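You operate a simulated robot arm through the tools that you are given. There is no shell and no other tool.

You run a simulated robot arm. Do the job below in one go: nothing can be reset, and whatever is moved stays where it is left.

TASK
Run the two cakes from the steel plate past the curve counter.
Fine: zero the counter, put the cakes on the start of the curved belt, run it, stop it at 2 pcs.
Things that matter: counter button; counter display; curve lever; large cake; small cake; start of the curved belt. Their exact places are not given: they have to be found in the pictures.

Only the result counts: the job must be done as asked and must still hold three seconds after the hand-in. Knocking over, shifting, dropping, spilling or breaking anything else fails it.

THE ROBOT
A 7-joint arm with a three-finger gripper on a trunk, on a base that moves. Base frame: it is fixed to the floor where the robot stands at the start and does not move with it; the origin is under the middle of the robot, x ahead of it, y to its left, z up. Units: m, degrees, N and s.
It reaches about 0.977 m from its shoulder. Its first joint turns from -166.0 to 166.0 degrees. Places, roughly: counter button [0.3, -2.4, 1]; counter display [0.3, -2.4, 1]; curve lever [1, -2.7, 1]; large cake [-3, -6.5, 0.5]; small cake [-2.25, -5.25, 1]; small cake (7x7x5 cm) [1, -3.2, 0.9]; start of the curved belt [0.6, -3, 0.9]. Payload 2.69 kg.
The tool frame sits at the grasp point between the pads (the TCP): z along the fingers, y along the line on which they close. The tips reach 0.029 m beyond it. The gripper opens to 0.12 m; its body begins 0.078 m behind the TCP.
Orientation is that of the tool frame in the base frame, as [roll, pitch, yaw] about the fixed x, y, z axes, in that order (R = Rz(yaw) Ry(pitch) Rx(roll)). With the fingers straight down and closing along the base's y, the tool's x points along the base's -x, its y along +y and its z along -z.

THE INTERFACE
- The arm moves only by the tool nudge_tool. Its argument "increments" is one flat list of numbers, 7 for each row, row after row: the shift along the tool's x, y, z in m, then the turn, a rotation vector about the tool's x, y, z in degrees, then the opening, from 0 (shut) to 1 (fully open). In form: [dx, dy, dz, ax, ay, az, grip, dx, dy, dz, ax, ay, az, grip, ...]. A call has 1 to 20 rows; each row is the pose to reach, as a shift and turn from the pose commanded when the call began, along the tool's axes at that moment. A row lasts 0.2 s, in which the tool goes at most 0.05 m and 8.6 degrees; a call with a longer step from one row to the next is refused whole, and so is a gripper value outside its range. A pose out of reach is approached as far as the arm can. The call stops where the force on the tool passes 40 N (or 10 N more than at its start, if that is more) or the arm is blocked; 0.2 s more then pass. The fingers move at their own pace (about 0.1362 m/s each) and stop on an object; they squeeze with about 31 N. The grip force told is the motor's: it shows also when the fingers shut on nothing. Time passes only in rows, and 0.2 s behind the last, so rows that repeat a pose let the fingers close. The reply holds the time, the measured pose of the TCP, the force on the tool along the base axes, the opening and the grip force, in the units named above and with some noise, with the torque about the TCP (base axes, N m) and any sound that the robot's microphone picked up.
- Cameras (640 x 400 px; columns grow to the right, rows downward): "scene" is now at [0.3641, 0.1499, 1.2821]; the picture's right is [-0.43, -0.91, 0.00], its down [-0.12, 0.06, -0.99] and it looks along [0.90, -0.42, -0.13] (base axes); focal length 214 px, centre (320, 200). "wrist" rides on the gripper at [0.063, 0, -0.104] in the tool frame; the picture's right is [0.00, 1.00, 0.00], its down [-0.83, 0.00, -0.56] and it looks along [-0.56, 0.00, 0.83] (tool axes); focal length 275 px, centre (320, 200).
- grab_frame(camera): a new picture of that camera. No time passes.
- move_column(by): moves the trunk up (or, below 0, down) by that many m; the arm and the scene camera ride with it, the base frame stays. It gives what a move gives, with no picture.
- steer(legs): drives the robot by 1 to 6 legs, each [ahead, left, turn to the left] in m, m and degrees, along the robot's own axes; the way and the turn of a leg run together, so that a leg with both is an arc; at most 1.5 m and 180 degrees a leg. The arm and the cameras ride along, it lands a little off, and it stops where it bumps. It gives what a move gives.
- turn_head(pan, tilt): turns the head with the scene camera to pan (to the left, within 143 degrees either way) and tilt (down, from -29 to 69), counted from straight ahead of the robot (the tilt from the chest, where the trunk bows). It gives what a move gives.
- point_at(camera, pixels): there is no depth. For up to 12 entries [column, row, z] of the newest picture of that camera ("zoom" is the newest enlarged one), the place [x, y] in the base frame at which the ray of that pixel passes the height z, good to about 0.003 m. No time passes.
- inspect(camera, box): a new picture of the part [left, top, right, bottom] of that camera's present view, enlarged. No time passes.
- sign_off(): hands the job in; it is judged then, once.

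Unless the task says otherwise, let go and move clear before handing in.

The tools are called as name(argument=value, ...) on one line, values as JSON. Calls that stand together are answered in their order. nudge_tool: Moves the arm, as the interface text tells. Its arguments: {"type":"object","properties":{"increments":{"type":"array","items":{"type":"number"}}},"required":["increments"]} The other tools are called the same way: move_column (by) moves the trunk up or down; steer (legs) drives the base; turn_head (pan, tilt) turns the head that bears the scene camera; grab_frame (camera) takes a picture; point_at (camera, pixels) gives the place at which the rays of pixels pass given heights; inspect (camera, box) takes an enlarged picture of a part of a camera's view; sign_off () hands the job in.

At the start:

```text
time_s: 0.0
tcp_pos: [0.4837, 0.1538, 1.2196]
tool_rot: [180.0, 0.1, 180.0]
contact_force: [0.2, -0.7, 0.1]
moment: [-0.03, -0.01, 0.02]
gripper_width: 0.1199
grip_force: 0.1
trunk travel left (down, up): [-0.225, 0.361]
robot x, y, heading: [0.0024, -0.0053, -0.1]
head pan, tilt (commanded): [-25.2, 7.7]
```

scene: 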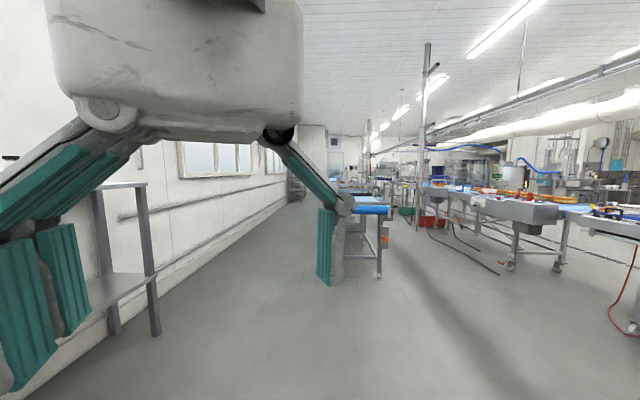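
wrist: 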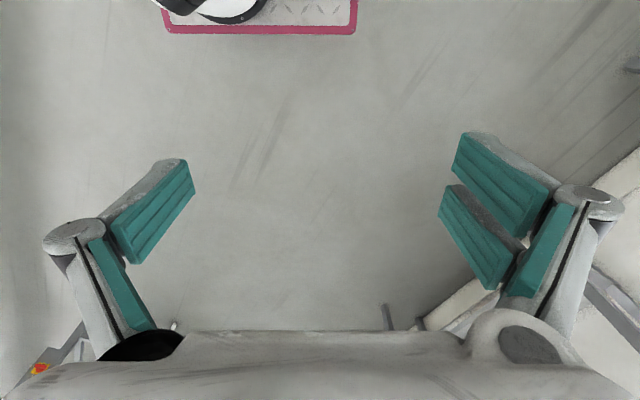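

The scene picture shows the gripper in front and conveyor equipment off to the right (columns 430-640). I'll turn the head to the right to look for the counter and the curved belt.

turn_head(pan=-85, tilt=10)

```text
time_s: 1.3
tcp_pos: [0.4858, 0.153, 1.2192]
tool_rot: [-180.0, 0.0, -180.0]
contact_force: [0.2, 0.8, 0.4]
moment: [0.0, -0.01, 0.03]
gripper_width: 0.12
grip_force: 0.1
trunk travel left (down, up): [-0.225, 0.361]
robot x, y, heading: [-0.0027, 0.0002, 0.0]
head pan, tilt (commanded): [-85.0, 10.0]
```

The head is now turned to the right; I'll take a picture.

grab_frame(camera="scene")

```text
taken
```

scene: 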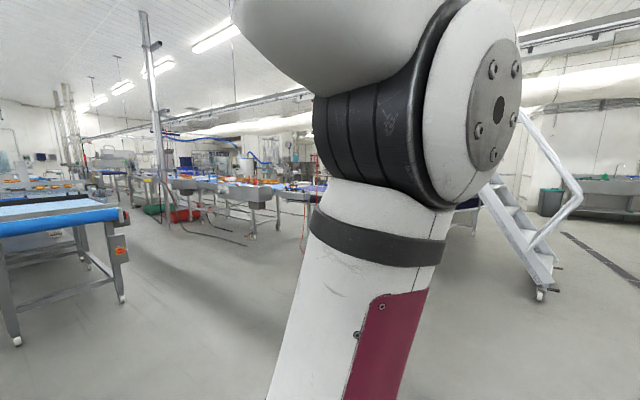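

The arm's shoulder blocks the middle of this view (columns 280-520). I'll look further around to the right and back.

turn_head(pan=-140, tilt=10)

grab_frame(camera="scene")

turn_head(pan=-60, tilt=10)

grab_frame(camera="scene")

```text
time_s: 2.5
tcp_pos: [0.4847, 0.1535, 1.2187]
tool_rot: [180.0, 0.0, 180.0]
contact_force: [-0.8, -0.3, -0.6]
moment: [-0.01, 0.0, -0.01]
gripper_width: 0.1198
grip_force: 0.1
trunk travel left (down, up): [-0.225, 0.361]
robot x, y, heading: [-0.0016, -0.0027, 0.2]
head pan, tilt (commanded): [-140.0, 10.0]
```

```text
taken
```

scene: 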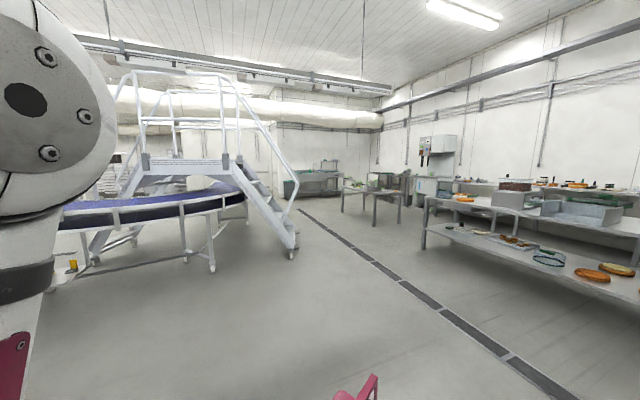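

```text
time_s: 4.1
tcp_pos: [0.4841, 0.153, 1.218]
tool_rot: [180.0, 0.0, 180.0]
contact_force: [0.1, 0.0, -0.1]
moment: [0.01, -0.06, -0.02]
gripper_width: 0.12
grip_force: 0.1
trunk travel left (down, up): [-0.225, 0.361]
robot x, y, heading: [-0.0008, -0.0018, -0.1]
head pan, tilt (commanded): [-60.0, 10.0]
```

```text
taken
```

scene: 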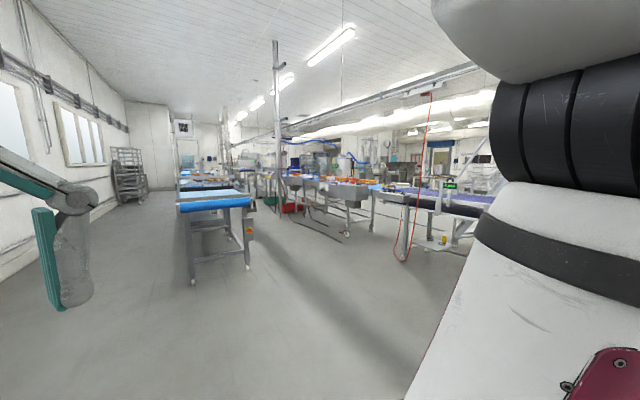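

The curved belt is to the right (counter display at about (449,184) in the last picture), and shelves with cakes are further back right. I'll turn the base to the right to face it.

steer(legs=[[0, 0, -90]])

turn_head(pan=0, tilt=10)

grab_frame(camera="scene")

turn_head(pan=40, tilt=10)

grab_frame(camera="scene")

```text
time_s: 8.2
tcp_pos: [0.1655, -0.4817, 1.219]
tool_rot: [180.0, 0.0, 91.4]
contact_force: [-0.4, -0.4, -0.4]
moment: [0.04, 0.02, -0.01]
gripper_width: 0.1202
grip_force: 0.0
trunk travel left (down, up): [-0.225, 0.361]
robot x, y, heading: [-0.0, 0.002, -88.7]
head pan, tilt (commanded): [-60.0, 10.0]
```

```text
time_s: 9.5
tcp_pos: [0.165, -0.4816, 1.2182]
tool_rot: [180.0, 0.0, 91.4]
contact_force: [-0.7, -0.6, -0.2]
moment: [-0.01, 0.01, 0.03]
gripper_width: 0.1199
grip_force: 0.0
trunk travel left (down, up): [-0.225, 0.361]
robot x, y, heading: [0.0002, 0.001, -88.6]
head pan, tilt (commanded): [0.0, 10.0]
```

```text
taken
```

scene: 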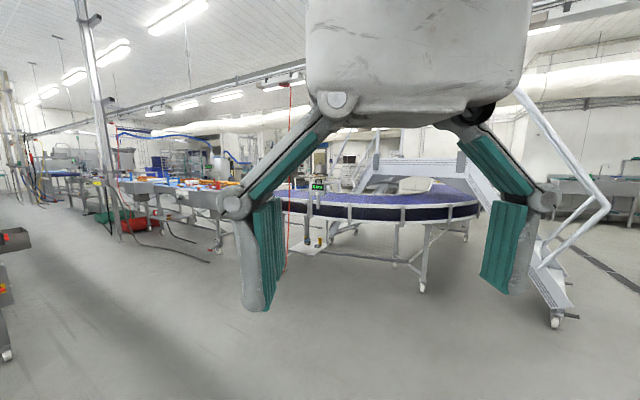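

```text
time_s: 10.6
tcp_pos: [0.1654, -0.4805, 1.2184]
tool_rot: [180.0, 0.0, 91.4]
contact_force: [0.0, -0.9, 0.7]
moment: [-0.03, 0.04, -0.01]
gripper_width: 0.1199
grip_force: 0.1
trunk travel left (down, up): [-0.225, 0.361]
robot x, y, heading: [-0.0012, 0.0011, -88.6]
head pan, tilt (commanded): [40.0, 10.0]
```

```text
taken
```

scene: 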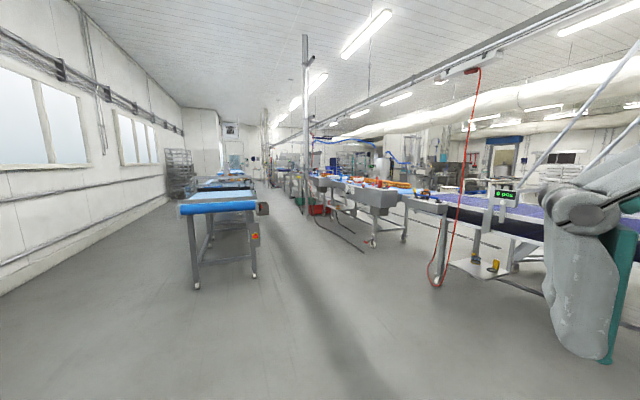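

The counter display is at about (503,195) reading something "PCS", with a long table at (380,200). I'll zoom in there.

inspect(camera="scene", box=[420, 150, 580, 250])

inspect(camera="scene", box=[290, 150, 450, 250])

```text
4.00 times, centred on (500, 200) of scene
```

zoom: 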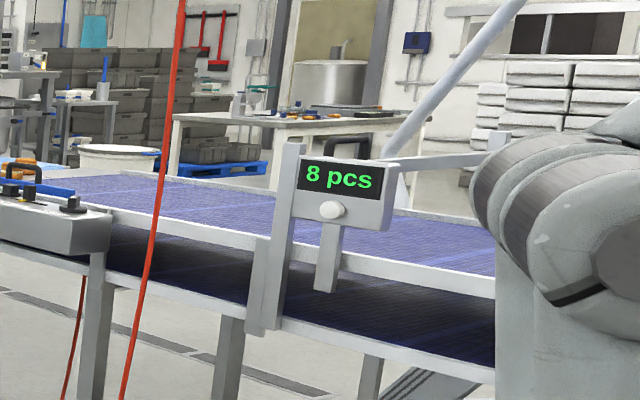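

```text
4.00 times, centred on (370, 200) of scene
```

zoom: 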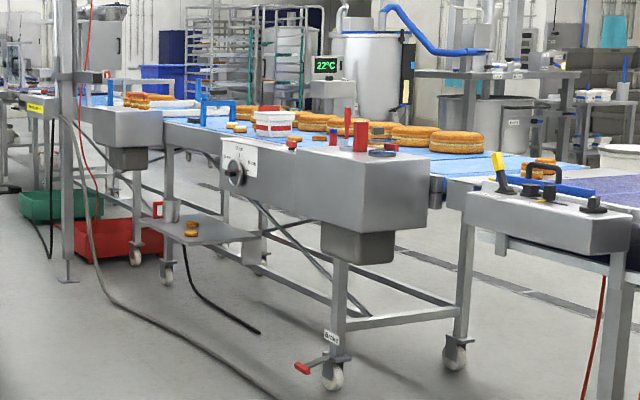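

The display reads "8 pcs" with a white button under it, and a yellow-handled lever sits on a grey control box left of it. I'll get ground positions of nearby obstacles before driving closer.

point_at(camera="scene", pixels=[[197, 287, 0], [255, 275, 0], [437, 285, 0], [503, 195, 1.05], [497, 185, 0.9], [455, 205, 0.9], [425, 197, 0.95], [475, 260, 0], [490, 270, 0]])

```text
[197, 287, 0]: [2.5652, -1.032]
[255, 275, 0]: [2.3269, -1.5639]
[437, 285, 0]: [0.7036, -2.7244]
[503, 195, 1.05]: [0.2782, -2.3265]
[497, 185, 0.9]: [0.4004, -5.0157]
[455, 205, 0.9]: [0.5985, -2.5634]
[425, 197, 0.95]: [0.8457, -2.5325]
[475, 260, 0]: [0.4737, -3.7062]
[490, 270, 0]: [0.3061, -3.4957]
```

The counter is near (0.28,-2.33), the control box with the lever near (0.85,-2.53). The floor between is clear, so I'll drive partway and look again.

steer(legs=[[0.9, 0.5, -1.4]])

turn_head(pan=30, tilt=20)

grab_frame(camera="scene")

grab_frame(camera="wrist")

```text
time_s: 15.9
tcp_pos: [0.6801, -1.3609, 1.219]
tool_rot: [-180.0, 0.0, 90.8]
contact_force: [0.4, 0.2, 0.1]
moment: [-0.04, 0.01, 0.0]
gripper_width: 0.1202
grip_force: 0.0
trunk travel left (down, up): [-0.225, 0.361]
robot x, y, heading: [0.5189, -0.8779, -89.3]
head pan, tilt (commanded): [40.0, 10.0]
```

```text
time_s: 16.6
tcp_pos: [0.6796, -1.3604, 1.2178]
tool_rot: [-180.0, 0.0, 90.9]
contact_force: [-0.1, -0.1, -0.3]
moment: [0.0, -0.01, 0.01]
gripper_width: 0.1201
grip_force: 0.1
trunk travel left (down, up): [-0.225, 0.361]
robot x, y, heading: [0.5194, -0.8766, -89.2]
head pan, tilt (commanded): [30.0, 20.0]
```

```text
taken
```

scene: 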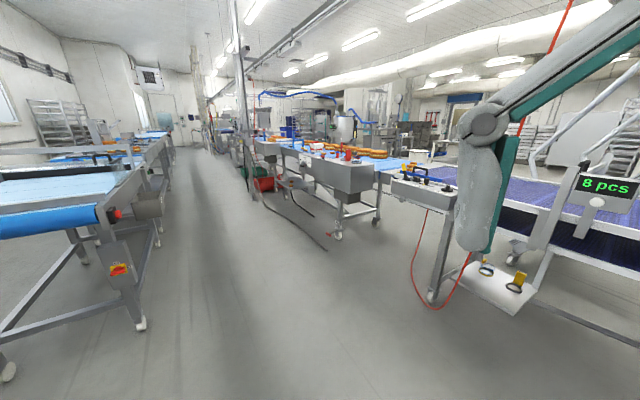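

```text
taken
```

wrist: 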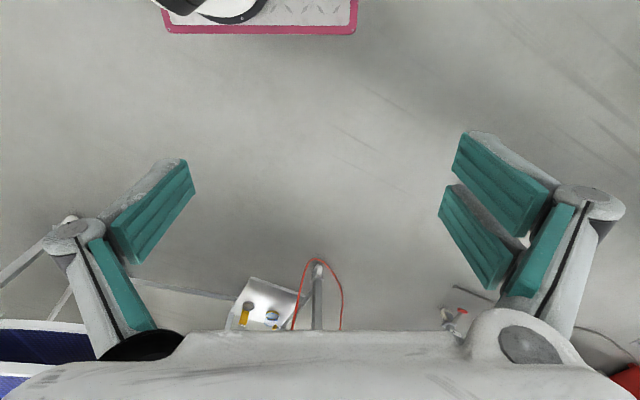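

There is a low steel plate at about (500,287) with two small items, and another shelf at (293,183). I'll zoom in on both.

inspect(camera="scene", box=[440, 240, 560, 315])

inspect(camera="scene", box=[230, 130, 390, 230])

inspect(camera="scene", box=[360, 130, 480, 205])

```text
5.33 times, centred on (500, 278) of scene
```

zoom: 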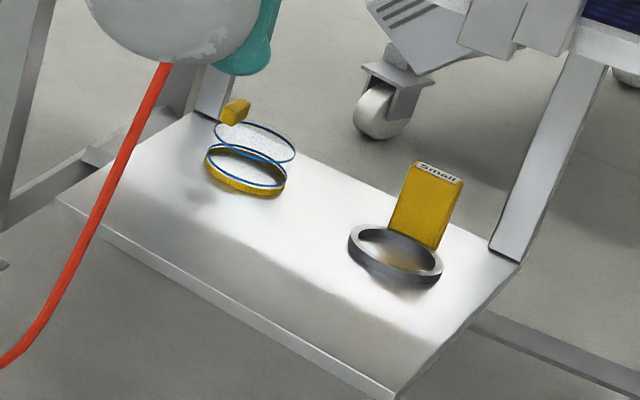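

```text
4.00 times, centred on (310, 180) of scene
```

zoom: 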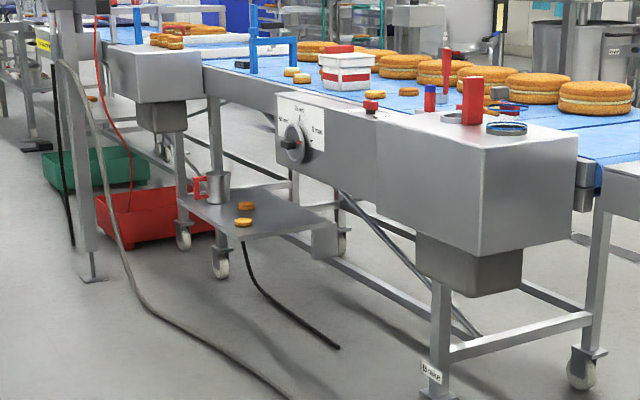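

```text
5.33 times, centred on (420, 168) of scene
```

zoom: 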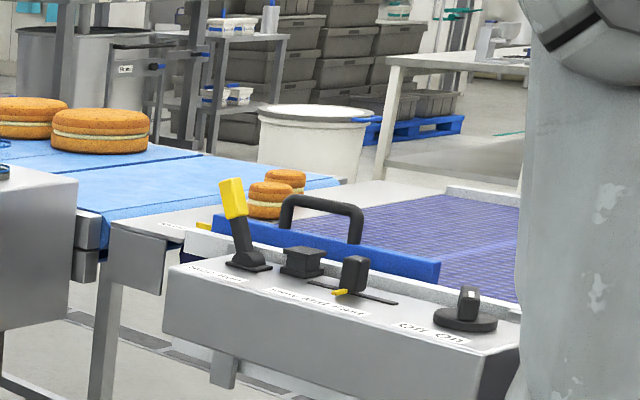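

The two 7 cm cakes sit on the steel transfer plate at the head of the curved belt, and the control box has a yellow lever, a knob, a slider and an Off/On switch. I'll move the arm to the robot's right to clear the view, then drive closer.

nudge_tool(increments=[0, -0.05, 0, 0, 0, 0, 1, 0, -0.1, 0, 0, 0, 0, 1, 0, -0.15, 0, 0, 0, 0, 1, 0, -0.2, 0, 0, 0, 0, 1, 0, -0.25, 0, 0, 0, 0, 1, 0, -0.3, 0, 0, 0, 0, 1, 0, -0.35, 0, 0, 0, 0, 1, 0, -0.4, 0, 0, 0, 0, 1, 0, -0.45, 0, 0, 0, 0, 1])

turn_head(pan=20, tilt=20)

grab_frame(camera="scene")

```text
time_s: 18.6
tcp_pos: [0.2295, -1.3622, 1.2204]
tool_rot: [180.0, 0.0, 91.0]
contact_force: [-0.2, 0.8, 1.2]
moment: [-0.04, -0.03, -0.01]
gripper_width: 0.1198
grip_force: 0.0
trunk travel left (down, up): [-0.225, 0.361]
robot x, y, heading: [0.5155, -0.8798, -89.2]
head pan, tilt (commanded): [30.0, 20.0]
```

```text
time_s: 19.3
tcp_pos: [0.2296, -1.3617, 1.2195]
tool_rot: [179.9, 0.0, 90.9]
contact_force: [1.1, -0.3, 0.2]
moment: [-0.03, -0.01, -0.03]
gripper_width: 0.12
grip_force: 0.0
trunk travel left (down, up): [-0.225, 0.361]
robot x, y, heading: [0.5192, -0.8818, -89.2]
head pan, tilt (commanded): [20.0, 20.0]
```

```text
taken
```

scene: 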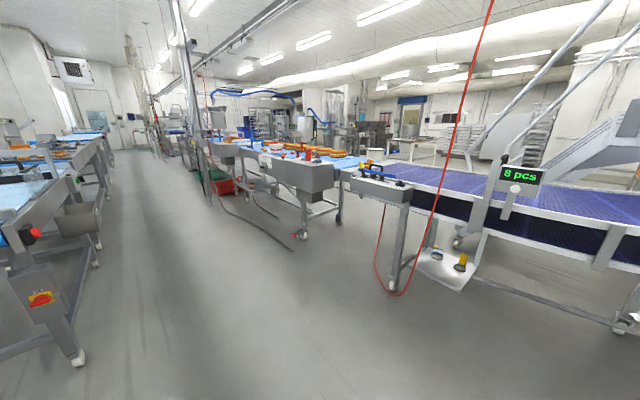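

The view is clear now: the control box is at (380,187), the counter at (522,180), and a red cable hangs in front. I'll zoom into both.

inspect(camera="scene", box=[330, 145, 450, 220])

inspect(camera="scene", box=[460, 140, 620, 240])

```text
5.33 times, centred on (390, 182) of scene
```

zoom: 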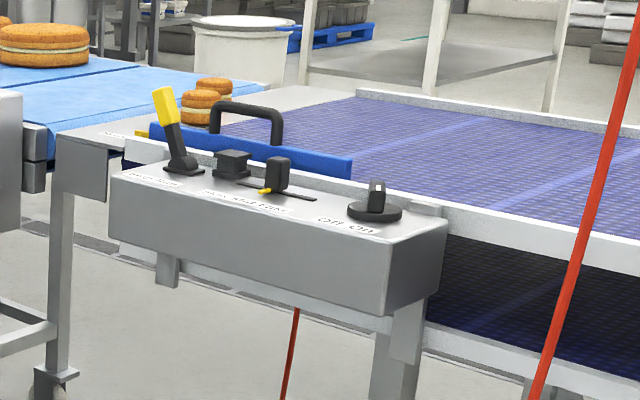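

```text
4.00 times, centred on (540, 190) of scene
```

zoom: 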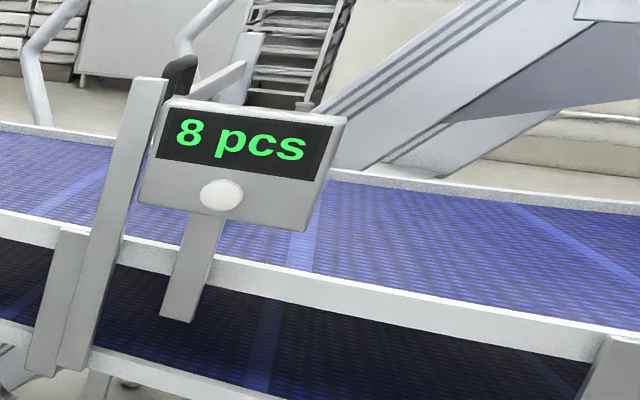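

I'll drive about 0.55 m closer, still well short of the control box, to measure positions.

steer(legs=[[0.6, 0.1, 0]])

turn_head(pan=10, tilt=30)

grab_frame(camera="scene")

inspect(camera="scene", box=[240, 60, 400, 160])

```text
time_s: 22.8
tcp_pos: [0.3444, -1.9703, 1.2204]
tool_rot: [180.0, -0.1, 91.2]
contact_force: [-0.3, -0.2, -0.8]
moment: [0.01, 0.01, 0.0]
gripper_width: 0.1199
grip_force: 0.0
trunk travel left (down, up): [-0.225, 0.361]
robot x, y, heading: [0.6327, -1.4844, -88.9]
head pan, tilt (commanded): [20.0, 20.0]
```

```text
time_s: 23.5
tcp_pos: [0.3444, -1.9697, 1.2205]
tool_rot: [180.0, -0.1, 91.2]
contact_force: [1.0, 0.4, -0.4]
moment: [-0.01, 0.0, -0.01]
gripper_width: 0.1201
grip_force: 0.2
trunk travel left (down, up): [-0.225, 0.361]
robot x, y, heading: [0.6309, -1.484, -89.0]
head pan, tilt (commanded): [10.0, 30.0]
```

```text
taken
```

scene: 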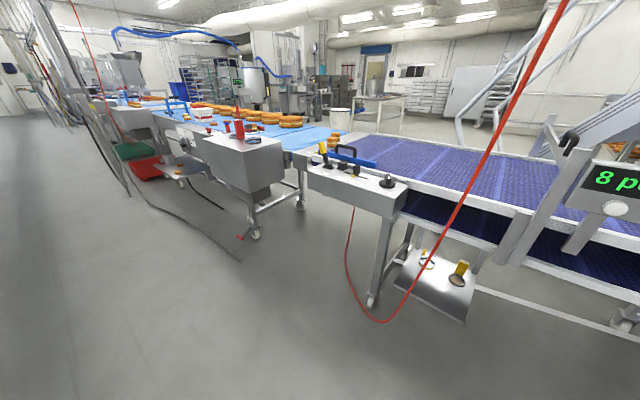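

```text
4.00 times, centred on (320, 110) of scene
```

zoom: 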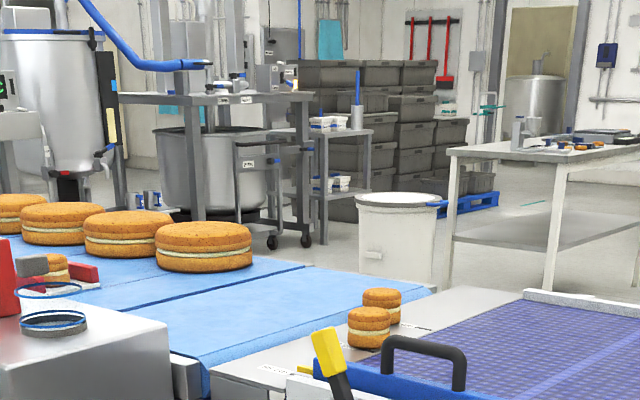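

The control box is at (355,185) and the cakes are at about (333,140). I'll zoom in on the control box and measure.

inspect(camera="scene", box=[290, 130, 418, 210])

point_at(camera="scene", pixels=[[332, 148, 0.9], [336, 139, 0.9], [310, 168, 0.95], [409, 186, 0.95], [355, 196, 0.95], [372, 306, 0], [398, 285, 0.3], [468, 322, 0.3], [300, 210, 0], [255, 236, 0], [615, 208, 1.05]])

```text
5.00 times, centred on (354, 170) of scene
```

zoom: 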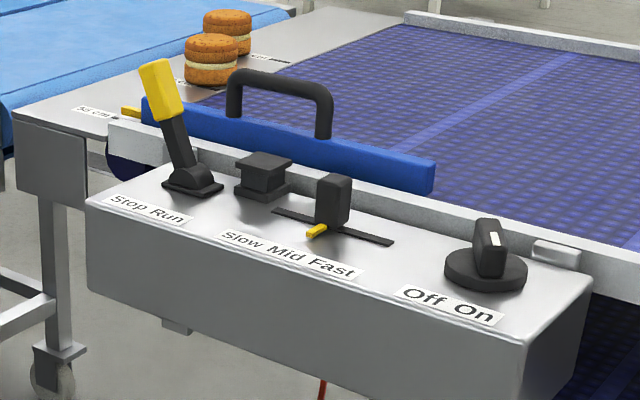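

```text
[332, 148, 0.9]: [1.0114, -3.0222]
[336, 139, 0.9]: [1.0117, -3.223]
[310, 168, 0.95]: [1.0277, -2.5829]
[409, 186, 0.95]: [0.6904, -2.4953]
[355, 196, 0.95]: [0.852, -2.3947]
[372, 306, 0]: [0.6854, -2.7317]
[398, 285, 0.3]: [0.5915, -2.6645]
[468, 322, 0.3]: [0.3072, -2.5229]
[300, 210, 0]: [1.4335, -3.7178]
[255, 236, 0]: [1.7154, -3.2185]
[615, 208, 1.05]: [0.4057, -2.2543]
```

The control box carries a Stop/Run lever (yellow), a Slow/Mid/Fast slider and an Off/On knob. Before planning reach I'll look down at the robot's own base to know its footprint, and at the box controls.

turn_head(pan=0, tilt=69)

grab_frame(camera="scene")

turn_head(pan=-100, tilt=50)

grab_frame(camera="scene")

grab_frame(camera="wrist")

```text
time_s: 24.6
tcp_pos: [0.3441, -1.9687, 1.2194]
tool_rot: [179.9, 0.1, 91.3]
contact_force: [0.2, 0.4, 0.1]
moment: [-0.02, -0.02, -0.02]
gripper_width: 0.1201
grip_force: 0.0
trunk travel left (down, up): [-0.225, 0.361]
robot x, y, heading: [0.6325, -1.485, -88.7]
head pan, tilt (commanded): [0.0, 68.8]
```

```text
taken
```

scene: 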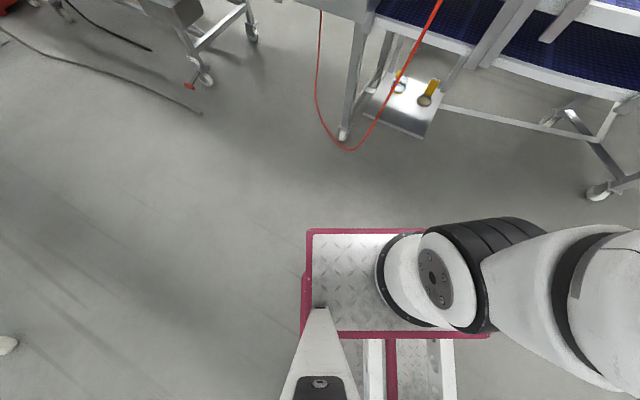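

```text
time_s: 26.3
tcp_pos: [0.3452, -1.9691, 1.2198]
tool_rot: [180.0, 0.0, 91.2]
contact_force: [-0.1, -0.5, -0.6]
moment: [0.0, -0.05, -0.01]
gripper_width: 0.1201
grip_force: 0.0
trunk travel left (down, up): [-0.225, 0.361]
robot x, y, heading: [0.6335, -1.4866, -89.1]
head pan, tilt (commanded): [-100.0, 50.0]
```

```text
taken
```

scene: 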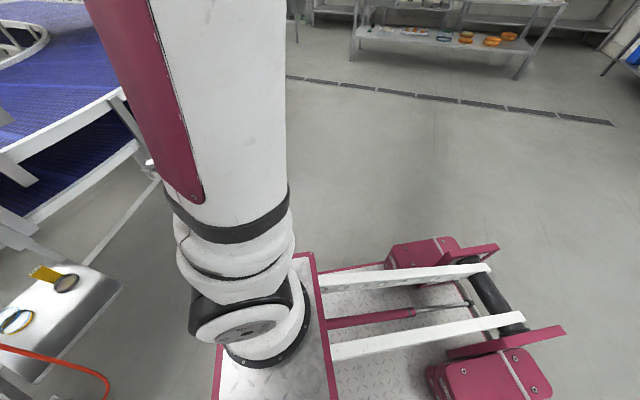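

```text
taken
```

wrist: 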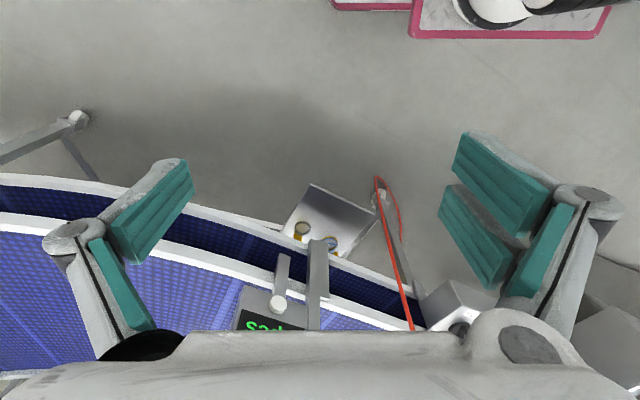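

The pictures show the arm standing on a plate (pink rim) at the front of the lift base, with the head on a mast to its left. I'll measure the plate from both cameras to get its height and footprint.

turn_head(pan=0, tilt=65)

grab_frame(camera="scene")

point_at(camera="wrist", pixels=[[411, 38, 0.4], [411, 38, 0.5], [411, 38, 0.6], [411, 38, 0.7], [411, 38, 0.8], [600, 38, 0.4], [600, 38, 0.5], [600, 38, 0.6], [600, 38, 0.7], [600, 38, 0.8]])

```text
time_s: 28.1
tcp_pos: [0.3454, -1.9707, 1.2192]
tool_rot: [179.9, -0.1, 91.1]
contact_force: [0.6, 0.0, -0.2]
moment: [0.03, 0.0, 0.01]
gripper_width: 0.1199
grip_force: 0.0
trunk travel left (down, up): [-0.225, 0.361]
robot x, y, heading: [0.6283, -1.4834, -89.0]
head pan, tilt (commanded): [0.0, 65.0]
```

```text
taken
```

scene: 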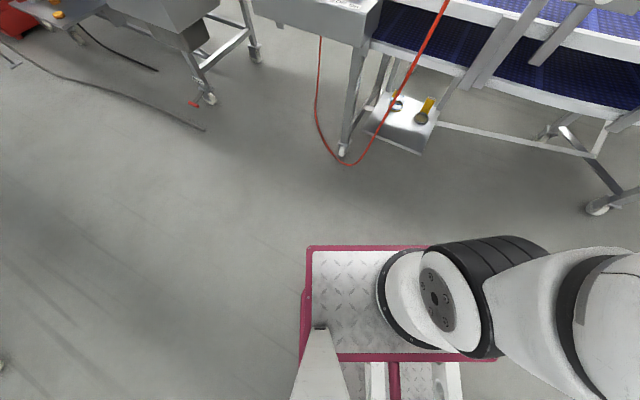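

```text
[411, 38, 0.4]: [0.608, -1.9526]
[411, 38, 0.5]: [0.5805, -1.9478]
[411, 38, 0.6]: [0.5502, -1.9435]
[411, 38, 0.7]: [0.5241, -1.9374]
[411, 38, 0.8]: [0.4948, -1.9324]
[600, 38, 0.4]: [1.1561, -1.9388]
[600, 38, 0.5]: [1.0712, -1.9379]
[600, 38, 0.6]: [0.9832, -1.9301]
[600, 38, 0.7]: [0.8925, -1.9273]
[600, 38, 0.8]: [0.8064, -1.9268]
```

point_at(camera="scene", pixels=[[308, 247, 0.4], [308, 247, 0.5], [308, 247, 0.6], [308, 247, 0.7], [308, 247, 0.8], [308, 357, 0.5], [308, 357, 0.7], [495, 357, 0.5], [495, 357, 0.7], [430, 320, 0.5], [430, 320, 0.7]])

```text
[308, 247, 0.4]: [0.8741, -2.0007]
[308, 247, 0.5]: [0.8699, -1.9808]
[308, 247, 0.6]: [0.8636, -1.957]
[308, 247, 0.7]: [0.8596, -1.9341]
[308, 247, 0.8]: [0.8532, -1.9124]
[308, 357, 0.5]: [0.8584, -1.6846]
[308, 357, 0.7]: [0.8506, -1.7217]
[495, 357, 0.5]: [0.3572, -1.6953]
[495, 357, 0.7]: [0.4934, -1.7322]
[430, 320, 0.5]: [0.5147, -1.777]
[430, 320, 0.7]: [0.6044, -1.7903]
```

The plate top is about z 0.74, front edge 0.44 m ahead of the robot's centre, arm axis about 0.335 m ahead. Now I'll look at the region around the cakes to plan where to stand.

turn_head(pan=18, tilt=25)

grab_frame(camera="scene")

inspect(camera="scene", box=[240, 120, 400, 220])

inspect(camera="scene", box=[320, 140, 400, 190])

```text
time_s: 29.1
tcp_pos: [0.344, -1.9695, 1.2205]
tool_rot: [-180.0, 0.0, 91.2]
contact_force: [-0.4, -0.1, -0.1]
moment: [-0.05, -0.01, -0.01]
gripper_width: 0.1199
grip_force: 0.0
trunk travel left (down, up): [-0.225, 0.361]
robot x, y, heading: [0.63, -1.4804, -88.7]
head pan, tilt (commanded): [18.0, 25.0]
```

```text
taken
```

scene: 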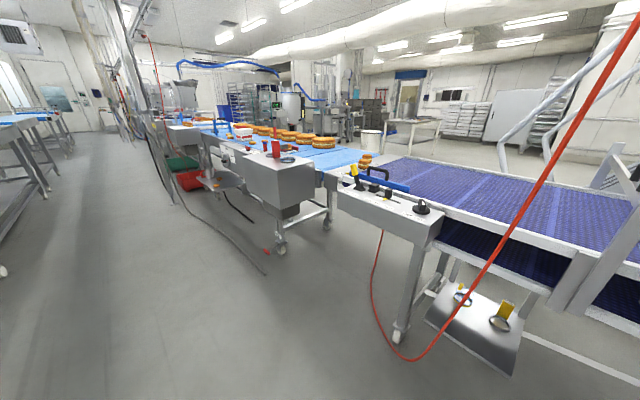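

```text
4.00 times, centred on (320, 170) of scene
```

zoom: 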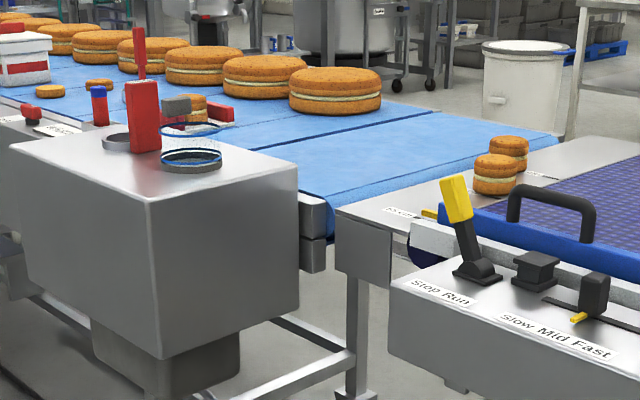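

```text
8.00 times, centred on (360, 165) of scene
```

zoom: 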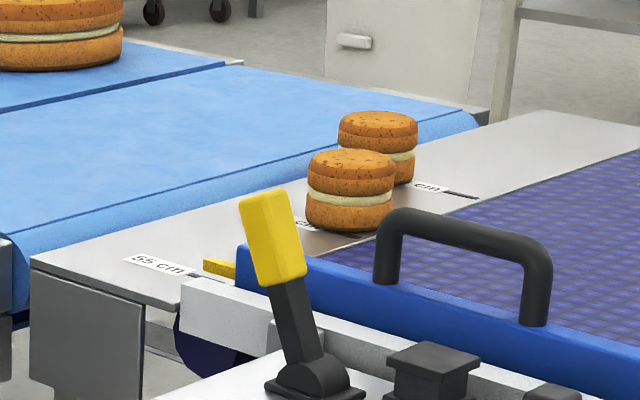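

The plate with the cakes runs from about the control box's left end away from me, with "55 cm" labels and the infeed conveyor at its left. I'll measure edges to find standing room.

point_at(camera="scene", pixels=[[277, 171, 1.0], [314, 161, 1.0], [242, 156, 1.0], [280, 252, 0.0], [327, 229, 0.0], [324, 173, 0.9], [338, 177, 0.9], [322, 169, 0.9], [363, 168, 0.9], [367, 163, 0.9], [396, 340, 0.0], [380, 154, 0.9]])

inspect(camera="scene", box=[260, 160, 360, 260])

```text
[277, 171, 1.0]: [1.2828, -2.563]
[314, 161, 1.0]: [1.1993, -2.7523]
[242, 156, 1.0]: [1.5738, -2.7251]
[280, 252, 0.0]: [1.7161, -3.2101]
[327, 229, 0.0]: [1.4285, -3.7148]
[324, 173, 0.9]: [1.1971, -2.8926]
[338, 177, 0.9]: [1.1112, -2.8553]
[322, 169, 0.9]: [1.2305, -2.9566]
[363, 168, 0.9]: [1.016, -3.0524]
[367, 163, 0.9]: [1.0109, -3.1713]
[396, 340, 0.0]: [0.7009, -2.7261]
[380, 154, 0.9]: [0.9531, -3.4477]
```

```text
4.00 times, centred on (310, 210) of scene
```

zoom: 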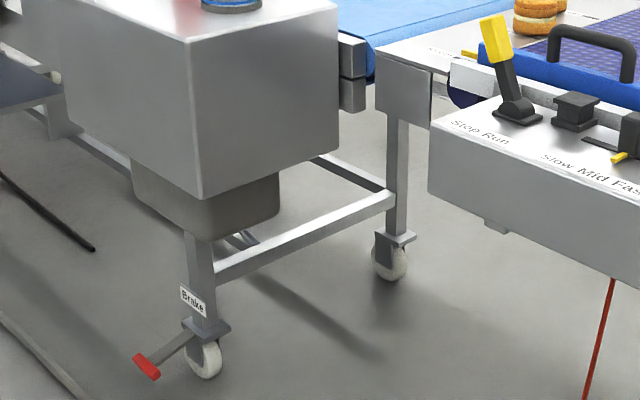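

Heights are uncertain, so I'll raise the column for a vertical baseline and a better overview, then triangulate.

point_at(camera="scene", pixels=[[364, 168.5, 0.85], [364, 168.5, 0.95], [353.5, 186.5, 0.85], [353.5, 186.5, 1.05], [421, 213, 0.85], [421, 213, 1.05], [277, 171, 0.85], [277, 171, 0.95], [342, 189, 0.85], [342, 189, 0.95], [441, 218, 0.85], [441, 218, 0.95]])

move_column(by=0.3)

turn_head(pan=14, tilt=35)

grab_frame(camera="scene")

inspect(camera="scene", box=[260, 120, 420, 220])

```text
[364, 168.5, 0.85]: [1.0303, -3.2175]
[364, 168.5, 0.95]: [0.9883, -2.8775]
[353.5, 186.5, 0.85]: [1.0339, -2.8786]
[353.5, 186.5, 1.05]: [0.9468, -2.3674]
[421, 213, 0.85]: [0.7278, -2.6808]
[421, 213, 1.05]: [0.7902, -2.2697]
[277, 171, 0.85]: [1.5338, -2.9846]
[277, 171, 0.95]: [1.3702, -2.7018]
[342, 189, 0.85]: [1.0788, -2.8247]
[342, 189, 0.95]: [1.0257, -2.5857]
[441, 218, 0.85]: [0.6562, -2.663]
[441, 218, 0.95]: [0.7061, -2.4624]
```

```text
time_s: 32.1
tcp_pos: [0.3443, -1.9706, 1.5216]
tool_rot: [-179.9, 0.1, 91.2]
contact_force: [-0.1, -0.9, 0.5]
moment: [0.0, 0.0, 0.0]
gripper_width: 0.1201
grip_force: 0.1
trunk travel left (down, up): [-0.525, 0.061]
robot x, y, heading: [0.6271, -1.4868, -88.9]
head pan, tilt (commanded): [18.0, 25.0]
```

```text
time_s: 32.9
tcp_pos: [0.3447, -1.9693, 1.5191]
tool_rot: [-180.0, 0.0, 91.2]
contact_force: [-0.3, 0.5, -0.2]
moment: [-0.03, -0.02, -0.01]
gripper_width: 0.12
grip_force: 0.0
trunk travel left (down, up): [-0.525, 0.061]
robot x, y, heading: [0.6357, -1.4847, -88.8]
head pan, tilt (commanded): [14.0, 35.0]
```

```text
taken
```

scene: 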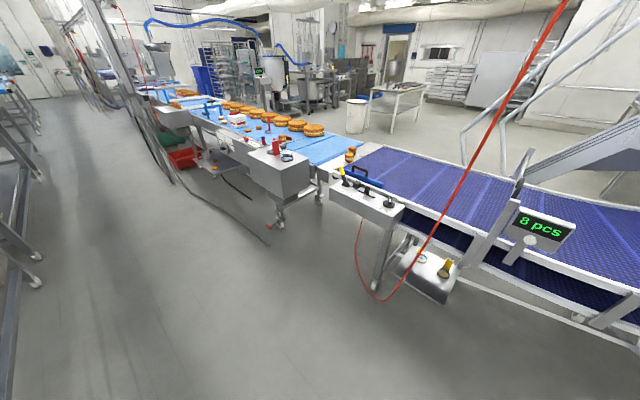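

```text
4.00 times, centred on (340, 170) of scene
```

zoom: 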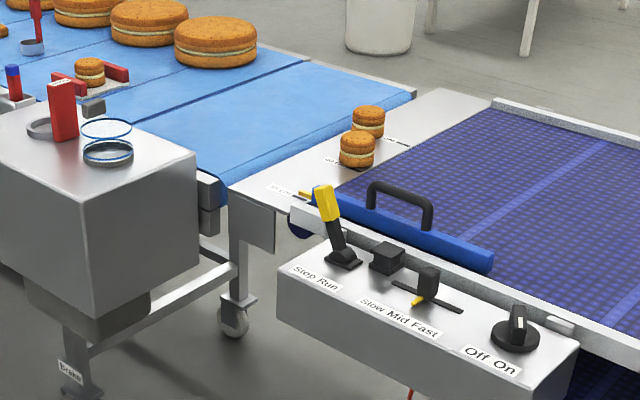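

Now I'll triangulate the same features from this higher view.

point_at(camera="zoom", pixels=[[357, 167, 0.85], [357, 167, 0.9], [357, 167, 0.95], [80, 198, 0.85], [80, 198, 0.9], [80, 198, 0.95], [278, 293, 0.85], [278, 293, 0.95], [343, 262, 0.9], [515, 340, 0.9], [368, 136, 0.9], [580, 350, 0.9]])

```text
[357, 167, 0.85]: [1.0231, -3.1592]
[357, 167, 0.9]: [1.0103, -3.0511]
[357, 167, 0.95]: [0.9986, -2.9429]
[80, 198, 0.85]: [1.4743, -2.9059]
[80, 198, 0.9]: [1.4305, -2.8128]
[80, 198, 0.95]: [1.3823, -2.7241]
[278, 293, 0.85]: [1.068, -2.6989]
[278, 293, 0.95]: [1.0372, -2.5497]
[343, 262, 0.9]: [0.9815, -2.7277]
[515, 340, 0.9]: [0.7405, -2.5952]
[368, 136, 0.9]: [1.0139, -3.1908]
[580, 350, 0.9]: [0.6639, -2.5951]
```

The cakes' plate is at z≈0.90 and the first cake's front edge near (1.01,-3.06); there's room to stand left of the control box later. First the counter: I'll zoom on it to locate the button.

inspect(camera="scene", box=[470, 140, 630, 300])

grab_frame(camera="wrist")

```text
2.50 times, centred on (550, 220) of scene
```

zoom: 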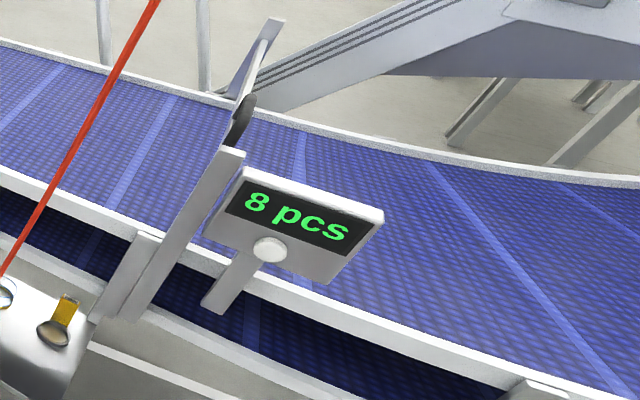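

```text
taken
```

wrist: 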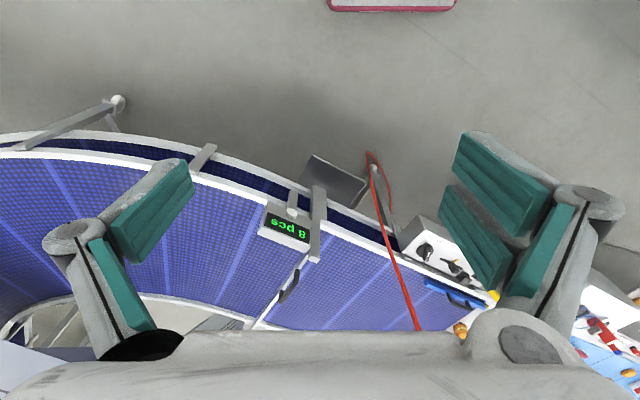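

inspect(camera="wrist", box=[250, 170, 350, 270])

point_at(camera="wrist", pixels=[[292, 212, 0.9], [292, 212, 1.0], [292, 212, 1.1], [418, 330, 0.9], [418, 330, 1.3], [375, 165, 0.0], [375, 165, 0.3], [395, 250, 0.6], [395, 250, 0.9]])

point_at(camera="scene", pixels=[[529.6, 240.8, 0.9], [529.6, 240.8, 1.0], [529.6, 240.8, 1.1], [540, 60, 1.3], [540, 60, 1.6], [470, 170, 0.9], [470, 170, 1.2], [425, 255, 0.3], [425, 255, 0.6], [375, 298, 0.0]])

```text
4.00 times, centred on (300, 220) of wrist
```

zoom: 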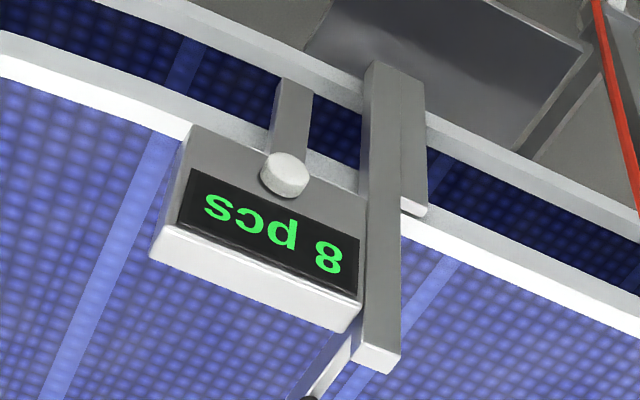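

```text
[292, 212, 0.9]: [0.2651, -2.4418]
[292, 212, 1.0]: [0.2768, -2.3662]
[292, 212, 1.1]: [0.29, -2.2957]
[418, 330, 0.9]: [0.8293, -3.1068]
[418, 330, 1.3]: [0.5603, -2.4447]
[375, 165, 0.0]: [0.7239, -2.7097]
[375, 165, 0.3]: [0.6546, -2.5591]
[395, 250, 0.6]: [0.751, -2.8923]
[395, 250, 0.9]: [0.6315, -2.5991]
```

```text
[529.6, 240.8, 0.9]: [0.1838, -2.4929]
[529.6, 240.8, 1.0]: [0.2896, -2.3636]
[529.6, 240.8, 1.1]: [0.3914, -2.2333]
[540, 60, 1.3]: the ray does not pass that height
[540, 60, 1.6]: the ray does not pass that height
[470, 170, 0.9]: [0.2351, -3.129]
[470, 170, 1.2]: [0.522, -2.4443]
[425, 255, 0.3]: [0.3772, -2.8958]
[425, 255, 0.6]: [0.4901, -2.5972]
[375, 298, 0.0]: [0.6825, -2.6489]
```

The button comes out at about (0.276,-2.378,0.988), and the red cable runs through about (0.54,-2.39,1.22). I'll triangulate the display's face to get its tilt.

point_at(camera="wrist", pixels=[[309.5, 230, 0.95], [309.5, 230, 1.1], [309.5, 245.5, 0.95], [309.5, 245.5, 1.1], [267.5, 212, 0.95], [267.5, 212, 1.1], [265, 228, 0.95], [265, 228, 1.1], [316, 186, 0.95], [320, 260, 1.1]])

point_at(camera="scene", pixels=[[512, 223.2, 0.95], [512, 223.2, 1.1], [520, 212, 0.95], [520, 212, 1.1], [556, 242.8, 0.95], [556, 242.8, 1.1], [570, 228.8, 0.95], [570, 228.8, 1.1]])

```text
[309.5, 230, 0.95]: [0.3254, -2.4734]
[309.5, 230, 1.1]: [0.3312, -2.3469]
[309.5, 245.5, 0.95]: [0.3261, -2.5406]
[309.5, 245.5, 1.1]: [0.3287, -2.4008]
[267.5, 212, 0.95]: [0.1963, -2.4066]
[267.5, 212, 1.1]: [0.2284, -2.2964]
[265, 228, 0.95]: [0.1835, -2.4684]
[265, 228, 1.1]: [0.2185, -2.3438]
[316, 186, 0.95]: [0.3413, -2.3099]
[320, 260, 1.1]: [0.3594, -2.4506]
```

```text
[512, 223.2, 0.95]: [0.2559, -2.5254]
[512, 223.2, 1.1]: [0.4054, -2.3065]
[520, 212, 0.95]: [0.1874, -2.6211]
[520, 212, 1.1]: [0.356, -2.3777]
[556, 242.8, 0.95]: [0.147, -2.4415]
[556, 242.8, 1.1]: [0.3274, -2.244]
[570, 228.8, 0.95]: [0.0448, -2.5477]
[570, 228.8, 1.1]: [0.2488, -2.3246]
```

The display face is vertical, facing about (0.38,0.93) in x,y, with the button protruding at (0.276,-2.378,0.988). I'll lower the column back, then bring the closed gripper forward above and in front of the display.

move_column(by=-0.3)

nudge_tool(increments=[-0.05, 0, 0, 0, 0, 0, 0, -0.1, 0, 0, 0, 0, 0, 0, -0.15, 0, 0, 0, 0, 0, 0, -0.2, 0, 0, 0, 0, 0, 0, -0.22, 0, 0, 0, 0, 7, 0, -0.22, 0, 0, 0, 0, 14, 0, -0.22, 0, 0, 0, 0, 21, 0])

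grab_frame(camera="wrist")

grab_frame(camera="scene")

```text
time_s: 35.9
tcp_pos: [0.3447, -1.9686, 1.2206]
tool_rot: [-180.0, -0.1, 91.2]
contact_force: [0.1, 0.1, -0.4]
moment: [-0.01, 0.04, 0.01]
gripper_width: 0.1199
grip_force: 0.0
trunk travel left (down, up): [-0.225, 0.361]
robot x, y, heading: [0.6289, -1.4846, -88.8]
head pan, tilt (commanded): [14.0, 35.0]
```

```text
time_s: 37.5
tcp_pos: [0.3475, -2.1891, 1.2196]
tool_rot: [179.9, -0.1, 70.1]
contact_force: [0.3, 0.7, -0.1]
moment: [0.01, -0.01, -0.01]
gripper_width: 0.0
grip_force: 28.8
trunk travel left (down, up): [-0.225, 0.361]
robot x, y, heading: [0.6315, -1.4879, -88.4]
head pan, tilt (commanded): [14.0, 35.0]
```

```text
taken
```

wrist: 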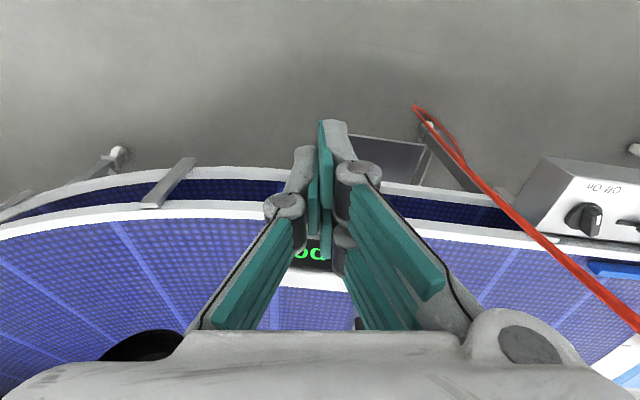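

```text
taken
```

scene: 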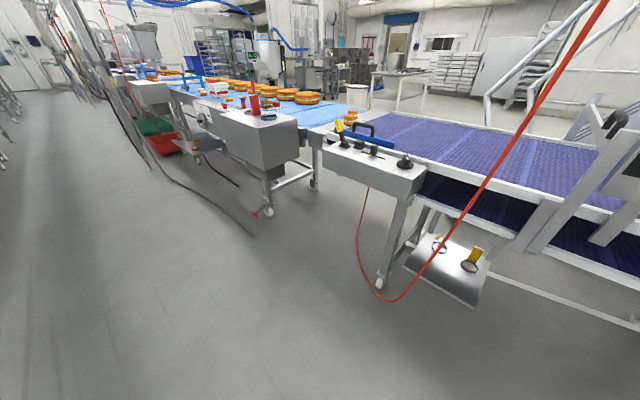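

The fingers are shut and yaw is aligned (70°). I'll now tip the gripper to horizontal, in front of and above the display.

nudge_tool(increments=[0, 0, 0, 0, -8.2, 0, 0, 0, 0, 0, 0, -16.4, 0, 0, 0, 0, 0, 0, -24.6, 0, 0, 0, 0, 0, 0, -32.8, 0, 0, 0, 0, 0, 0, -41, 0, 0, 0, 0, 0, 0, -49.2, 0, 0, 0, 0, 0, 0, -57.4, 0, 0, 0, 0, 0, 0, -65.6, 0, 0, 0, 0, 0, 0, -73.8, 0, 0, 0, 0, 0, 0, -82, 0, 0, 0, 0, 0, 0, -90, 0, 0])

turn_head(pan=-35, tilt=25)

grab_frame(camera="scene")

grab_frame(camera="wrist")

```text
time_s: 39.9
tcp_pos: [0.3498, -2.1895, 1.2204]
tool_rot: [-43.8, 89.9, -153.6]
contact_force: [-0.5, 0.7, -0.6]
moment: [0.05, -0.02, -0.01]
gripper_width: 0.0
grip_force: 28.2
trunk travel left (down, up): [-0.225, 0.361]
robot x, y, heading: [0.6333, -1.4891, -88.5]
head pan, tilt (commanded): [14.0, 35.0]
```

```text
time_s: 41.0
tcp_pos: [0.3495, -2.1906, 1.2201]
tool_rot: [7.9, 90.0, -101.9]
contact_force: [0.4, 0.0, 0.8]
moment: [0.02, 0.01, 0.0]
gripper_width: 0.0
grip_force: 29.0
trunk travel left (down, up): [-0.225, 0.361]
robot x, y, heading: [0.6313, -1.4817, -88.8]
head pan, tilt (commanded): [-35.0, 25.0]
```

```text
taken
```

scene: 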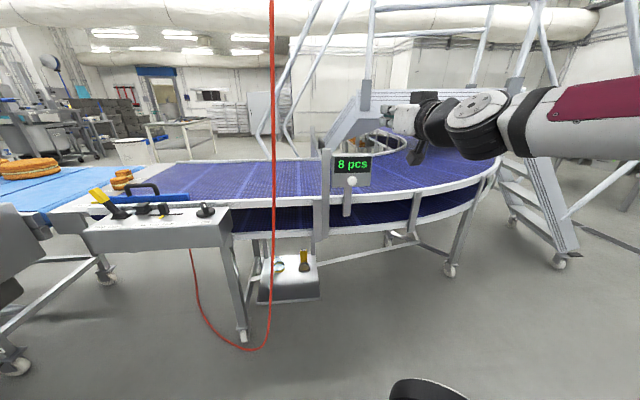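

```text
taken
```

wrist: 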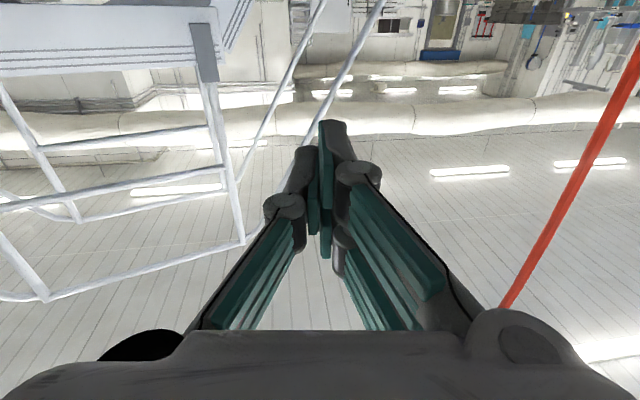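

The gripper is horizontal, in front of and above the display (still "8 pcs" at (352,163)). I'll lower it 0.232 m to the button's height.

nudge_tool(increments=[0.05, 0, 0, 0, 0, 0, 0, 0.1, -0.002, 0, 0, 0, 0, 0, 0.15, -0.004, 0, 0, 0, 0, 0, 0.2, -0.005, 0, 0, 0, 0, 0, 0.232, -0.005, 0.03, 0, 0, 0, 0])

grab_frame(camera="scene")

inspect(camera="scene", box=[300, 120, 460, 220])

grab_frame(camera="wrist")

```text
time_s: 42.2
tcp_pos: [0.3283, -2.219, 0.9896]
tool_rot: [-39.6, 90.0, -149.3]
contact_force: [0.1, 0.2, 0.4]
moment: [0.01, 0.01, -0.01]
gripper_width: 0.0
grip_force: 28.8
out of reach, approached as far as the arm can: row 4, 5
trunk travel left (down, up): [-0.225, 0.361]
robot x, y, heading: [0.634, -1.4829, -88.9]
head pan, tilt (commanded): [-35.0, 25.0]
```

```text
taken
```

scene: 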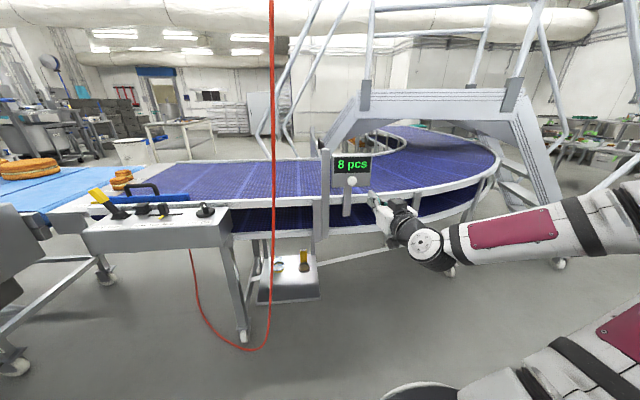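

```text
4.00 times, centred on (380, 170) of scene
```

zoom: 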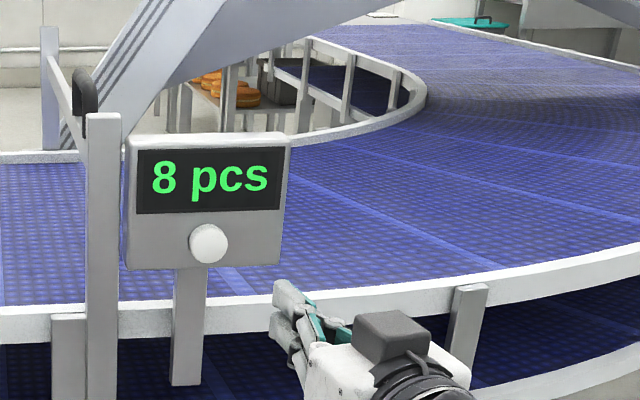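

```text
taken
```

wrist: 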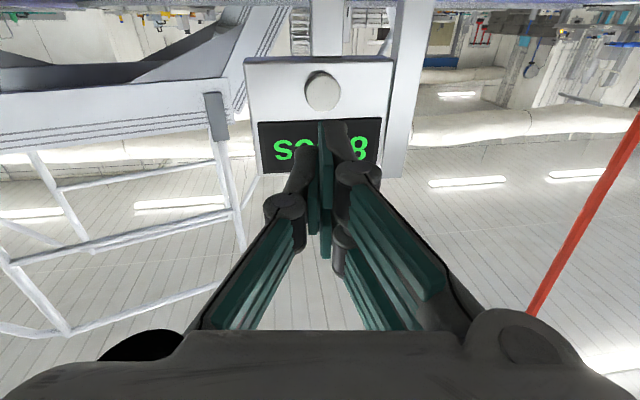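

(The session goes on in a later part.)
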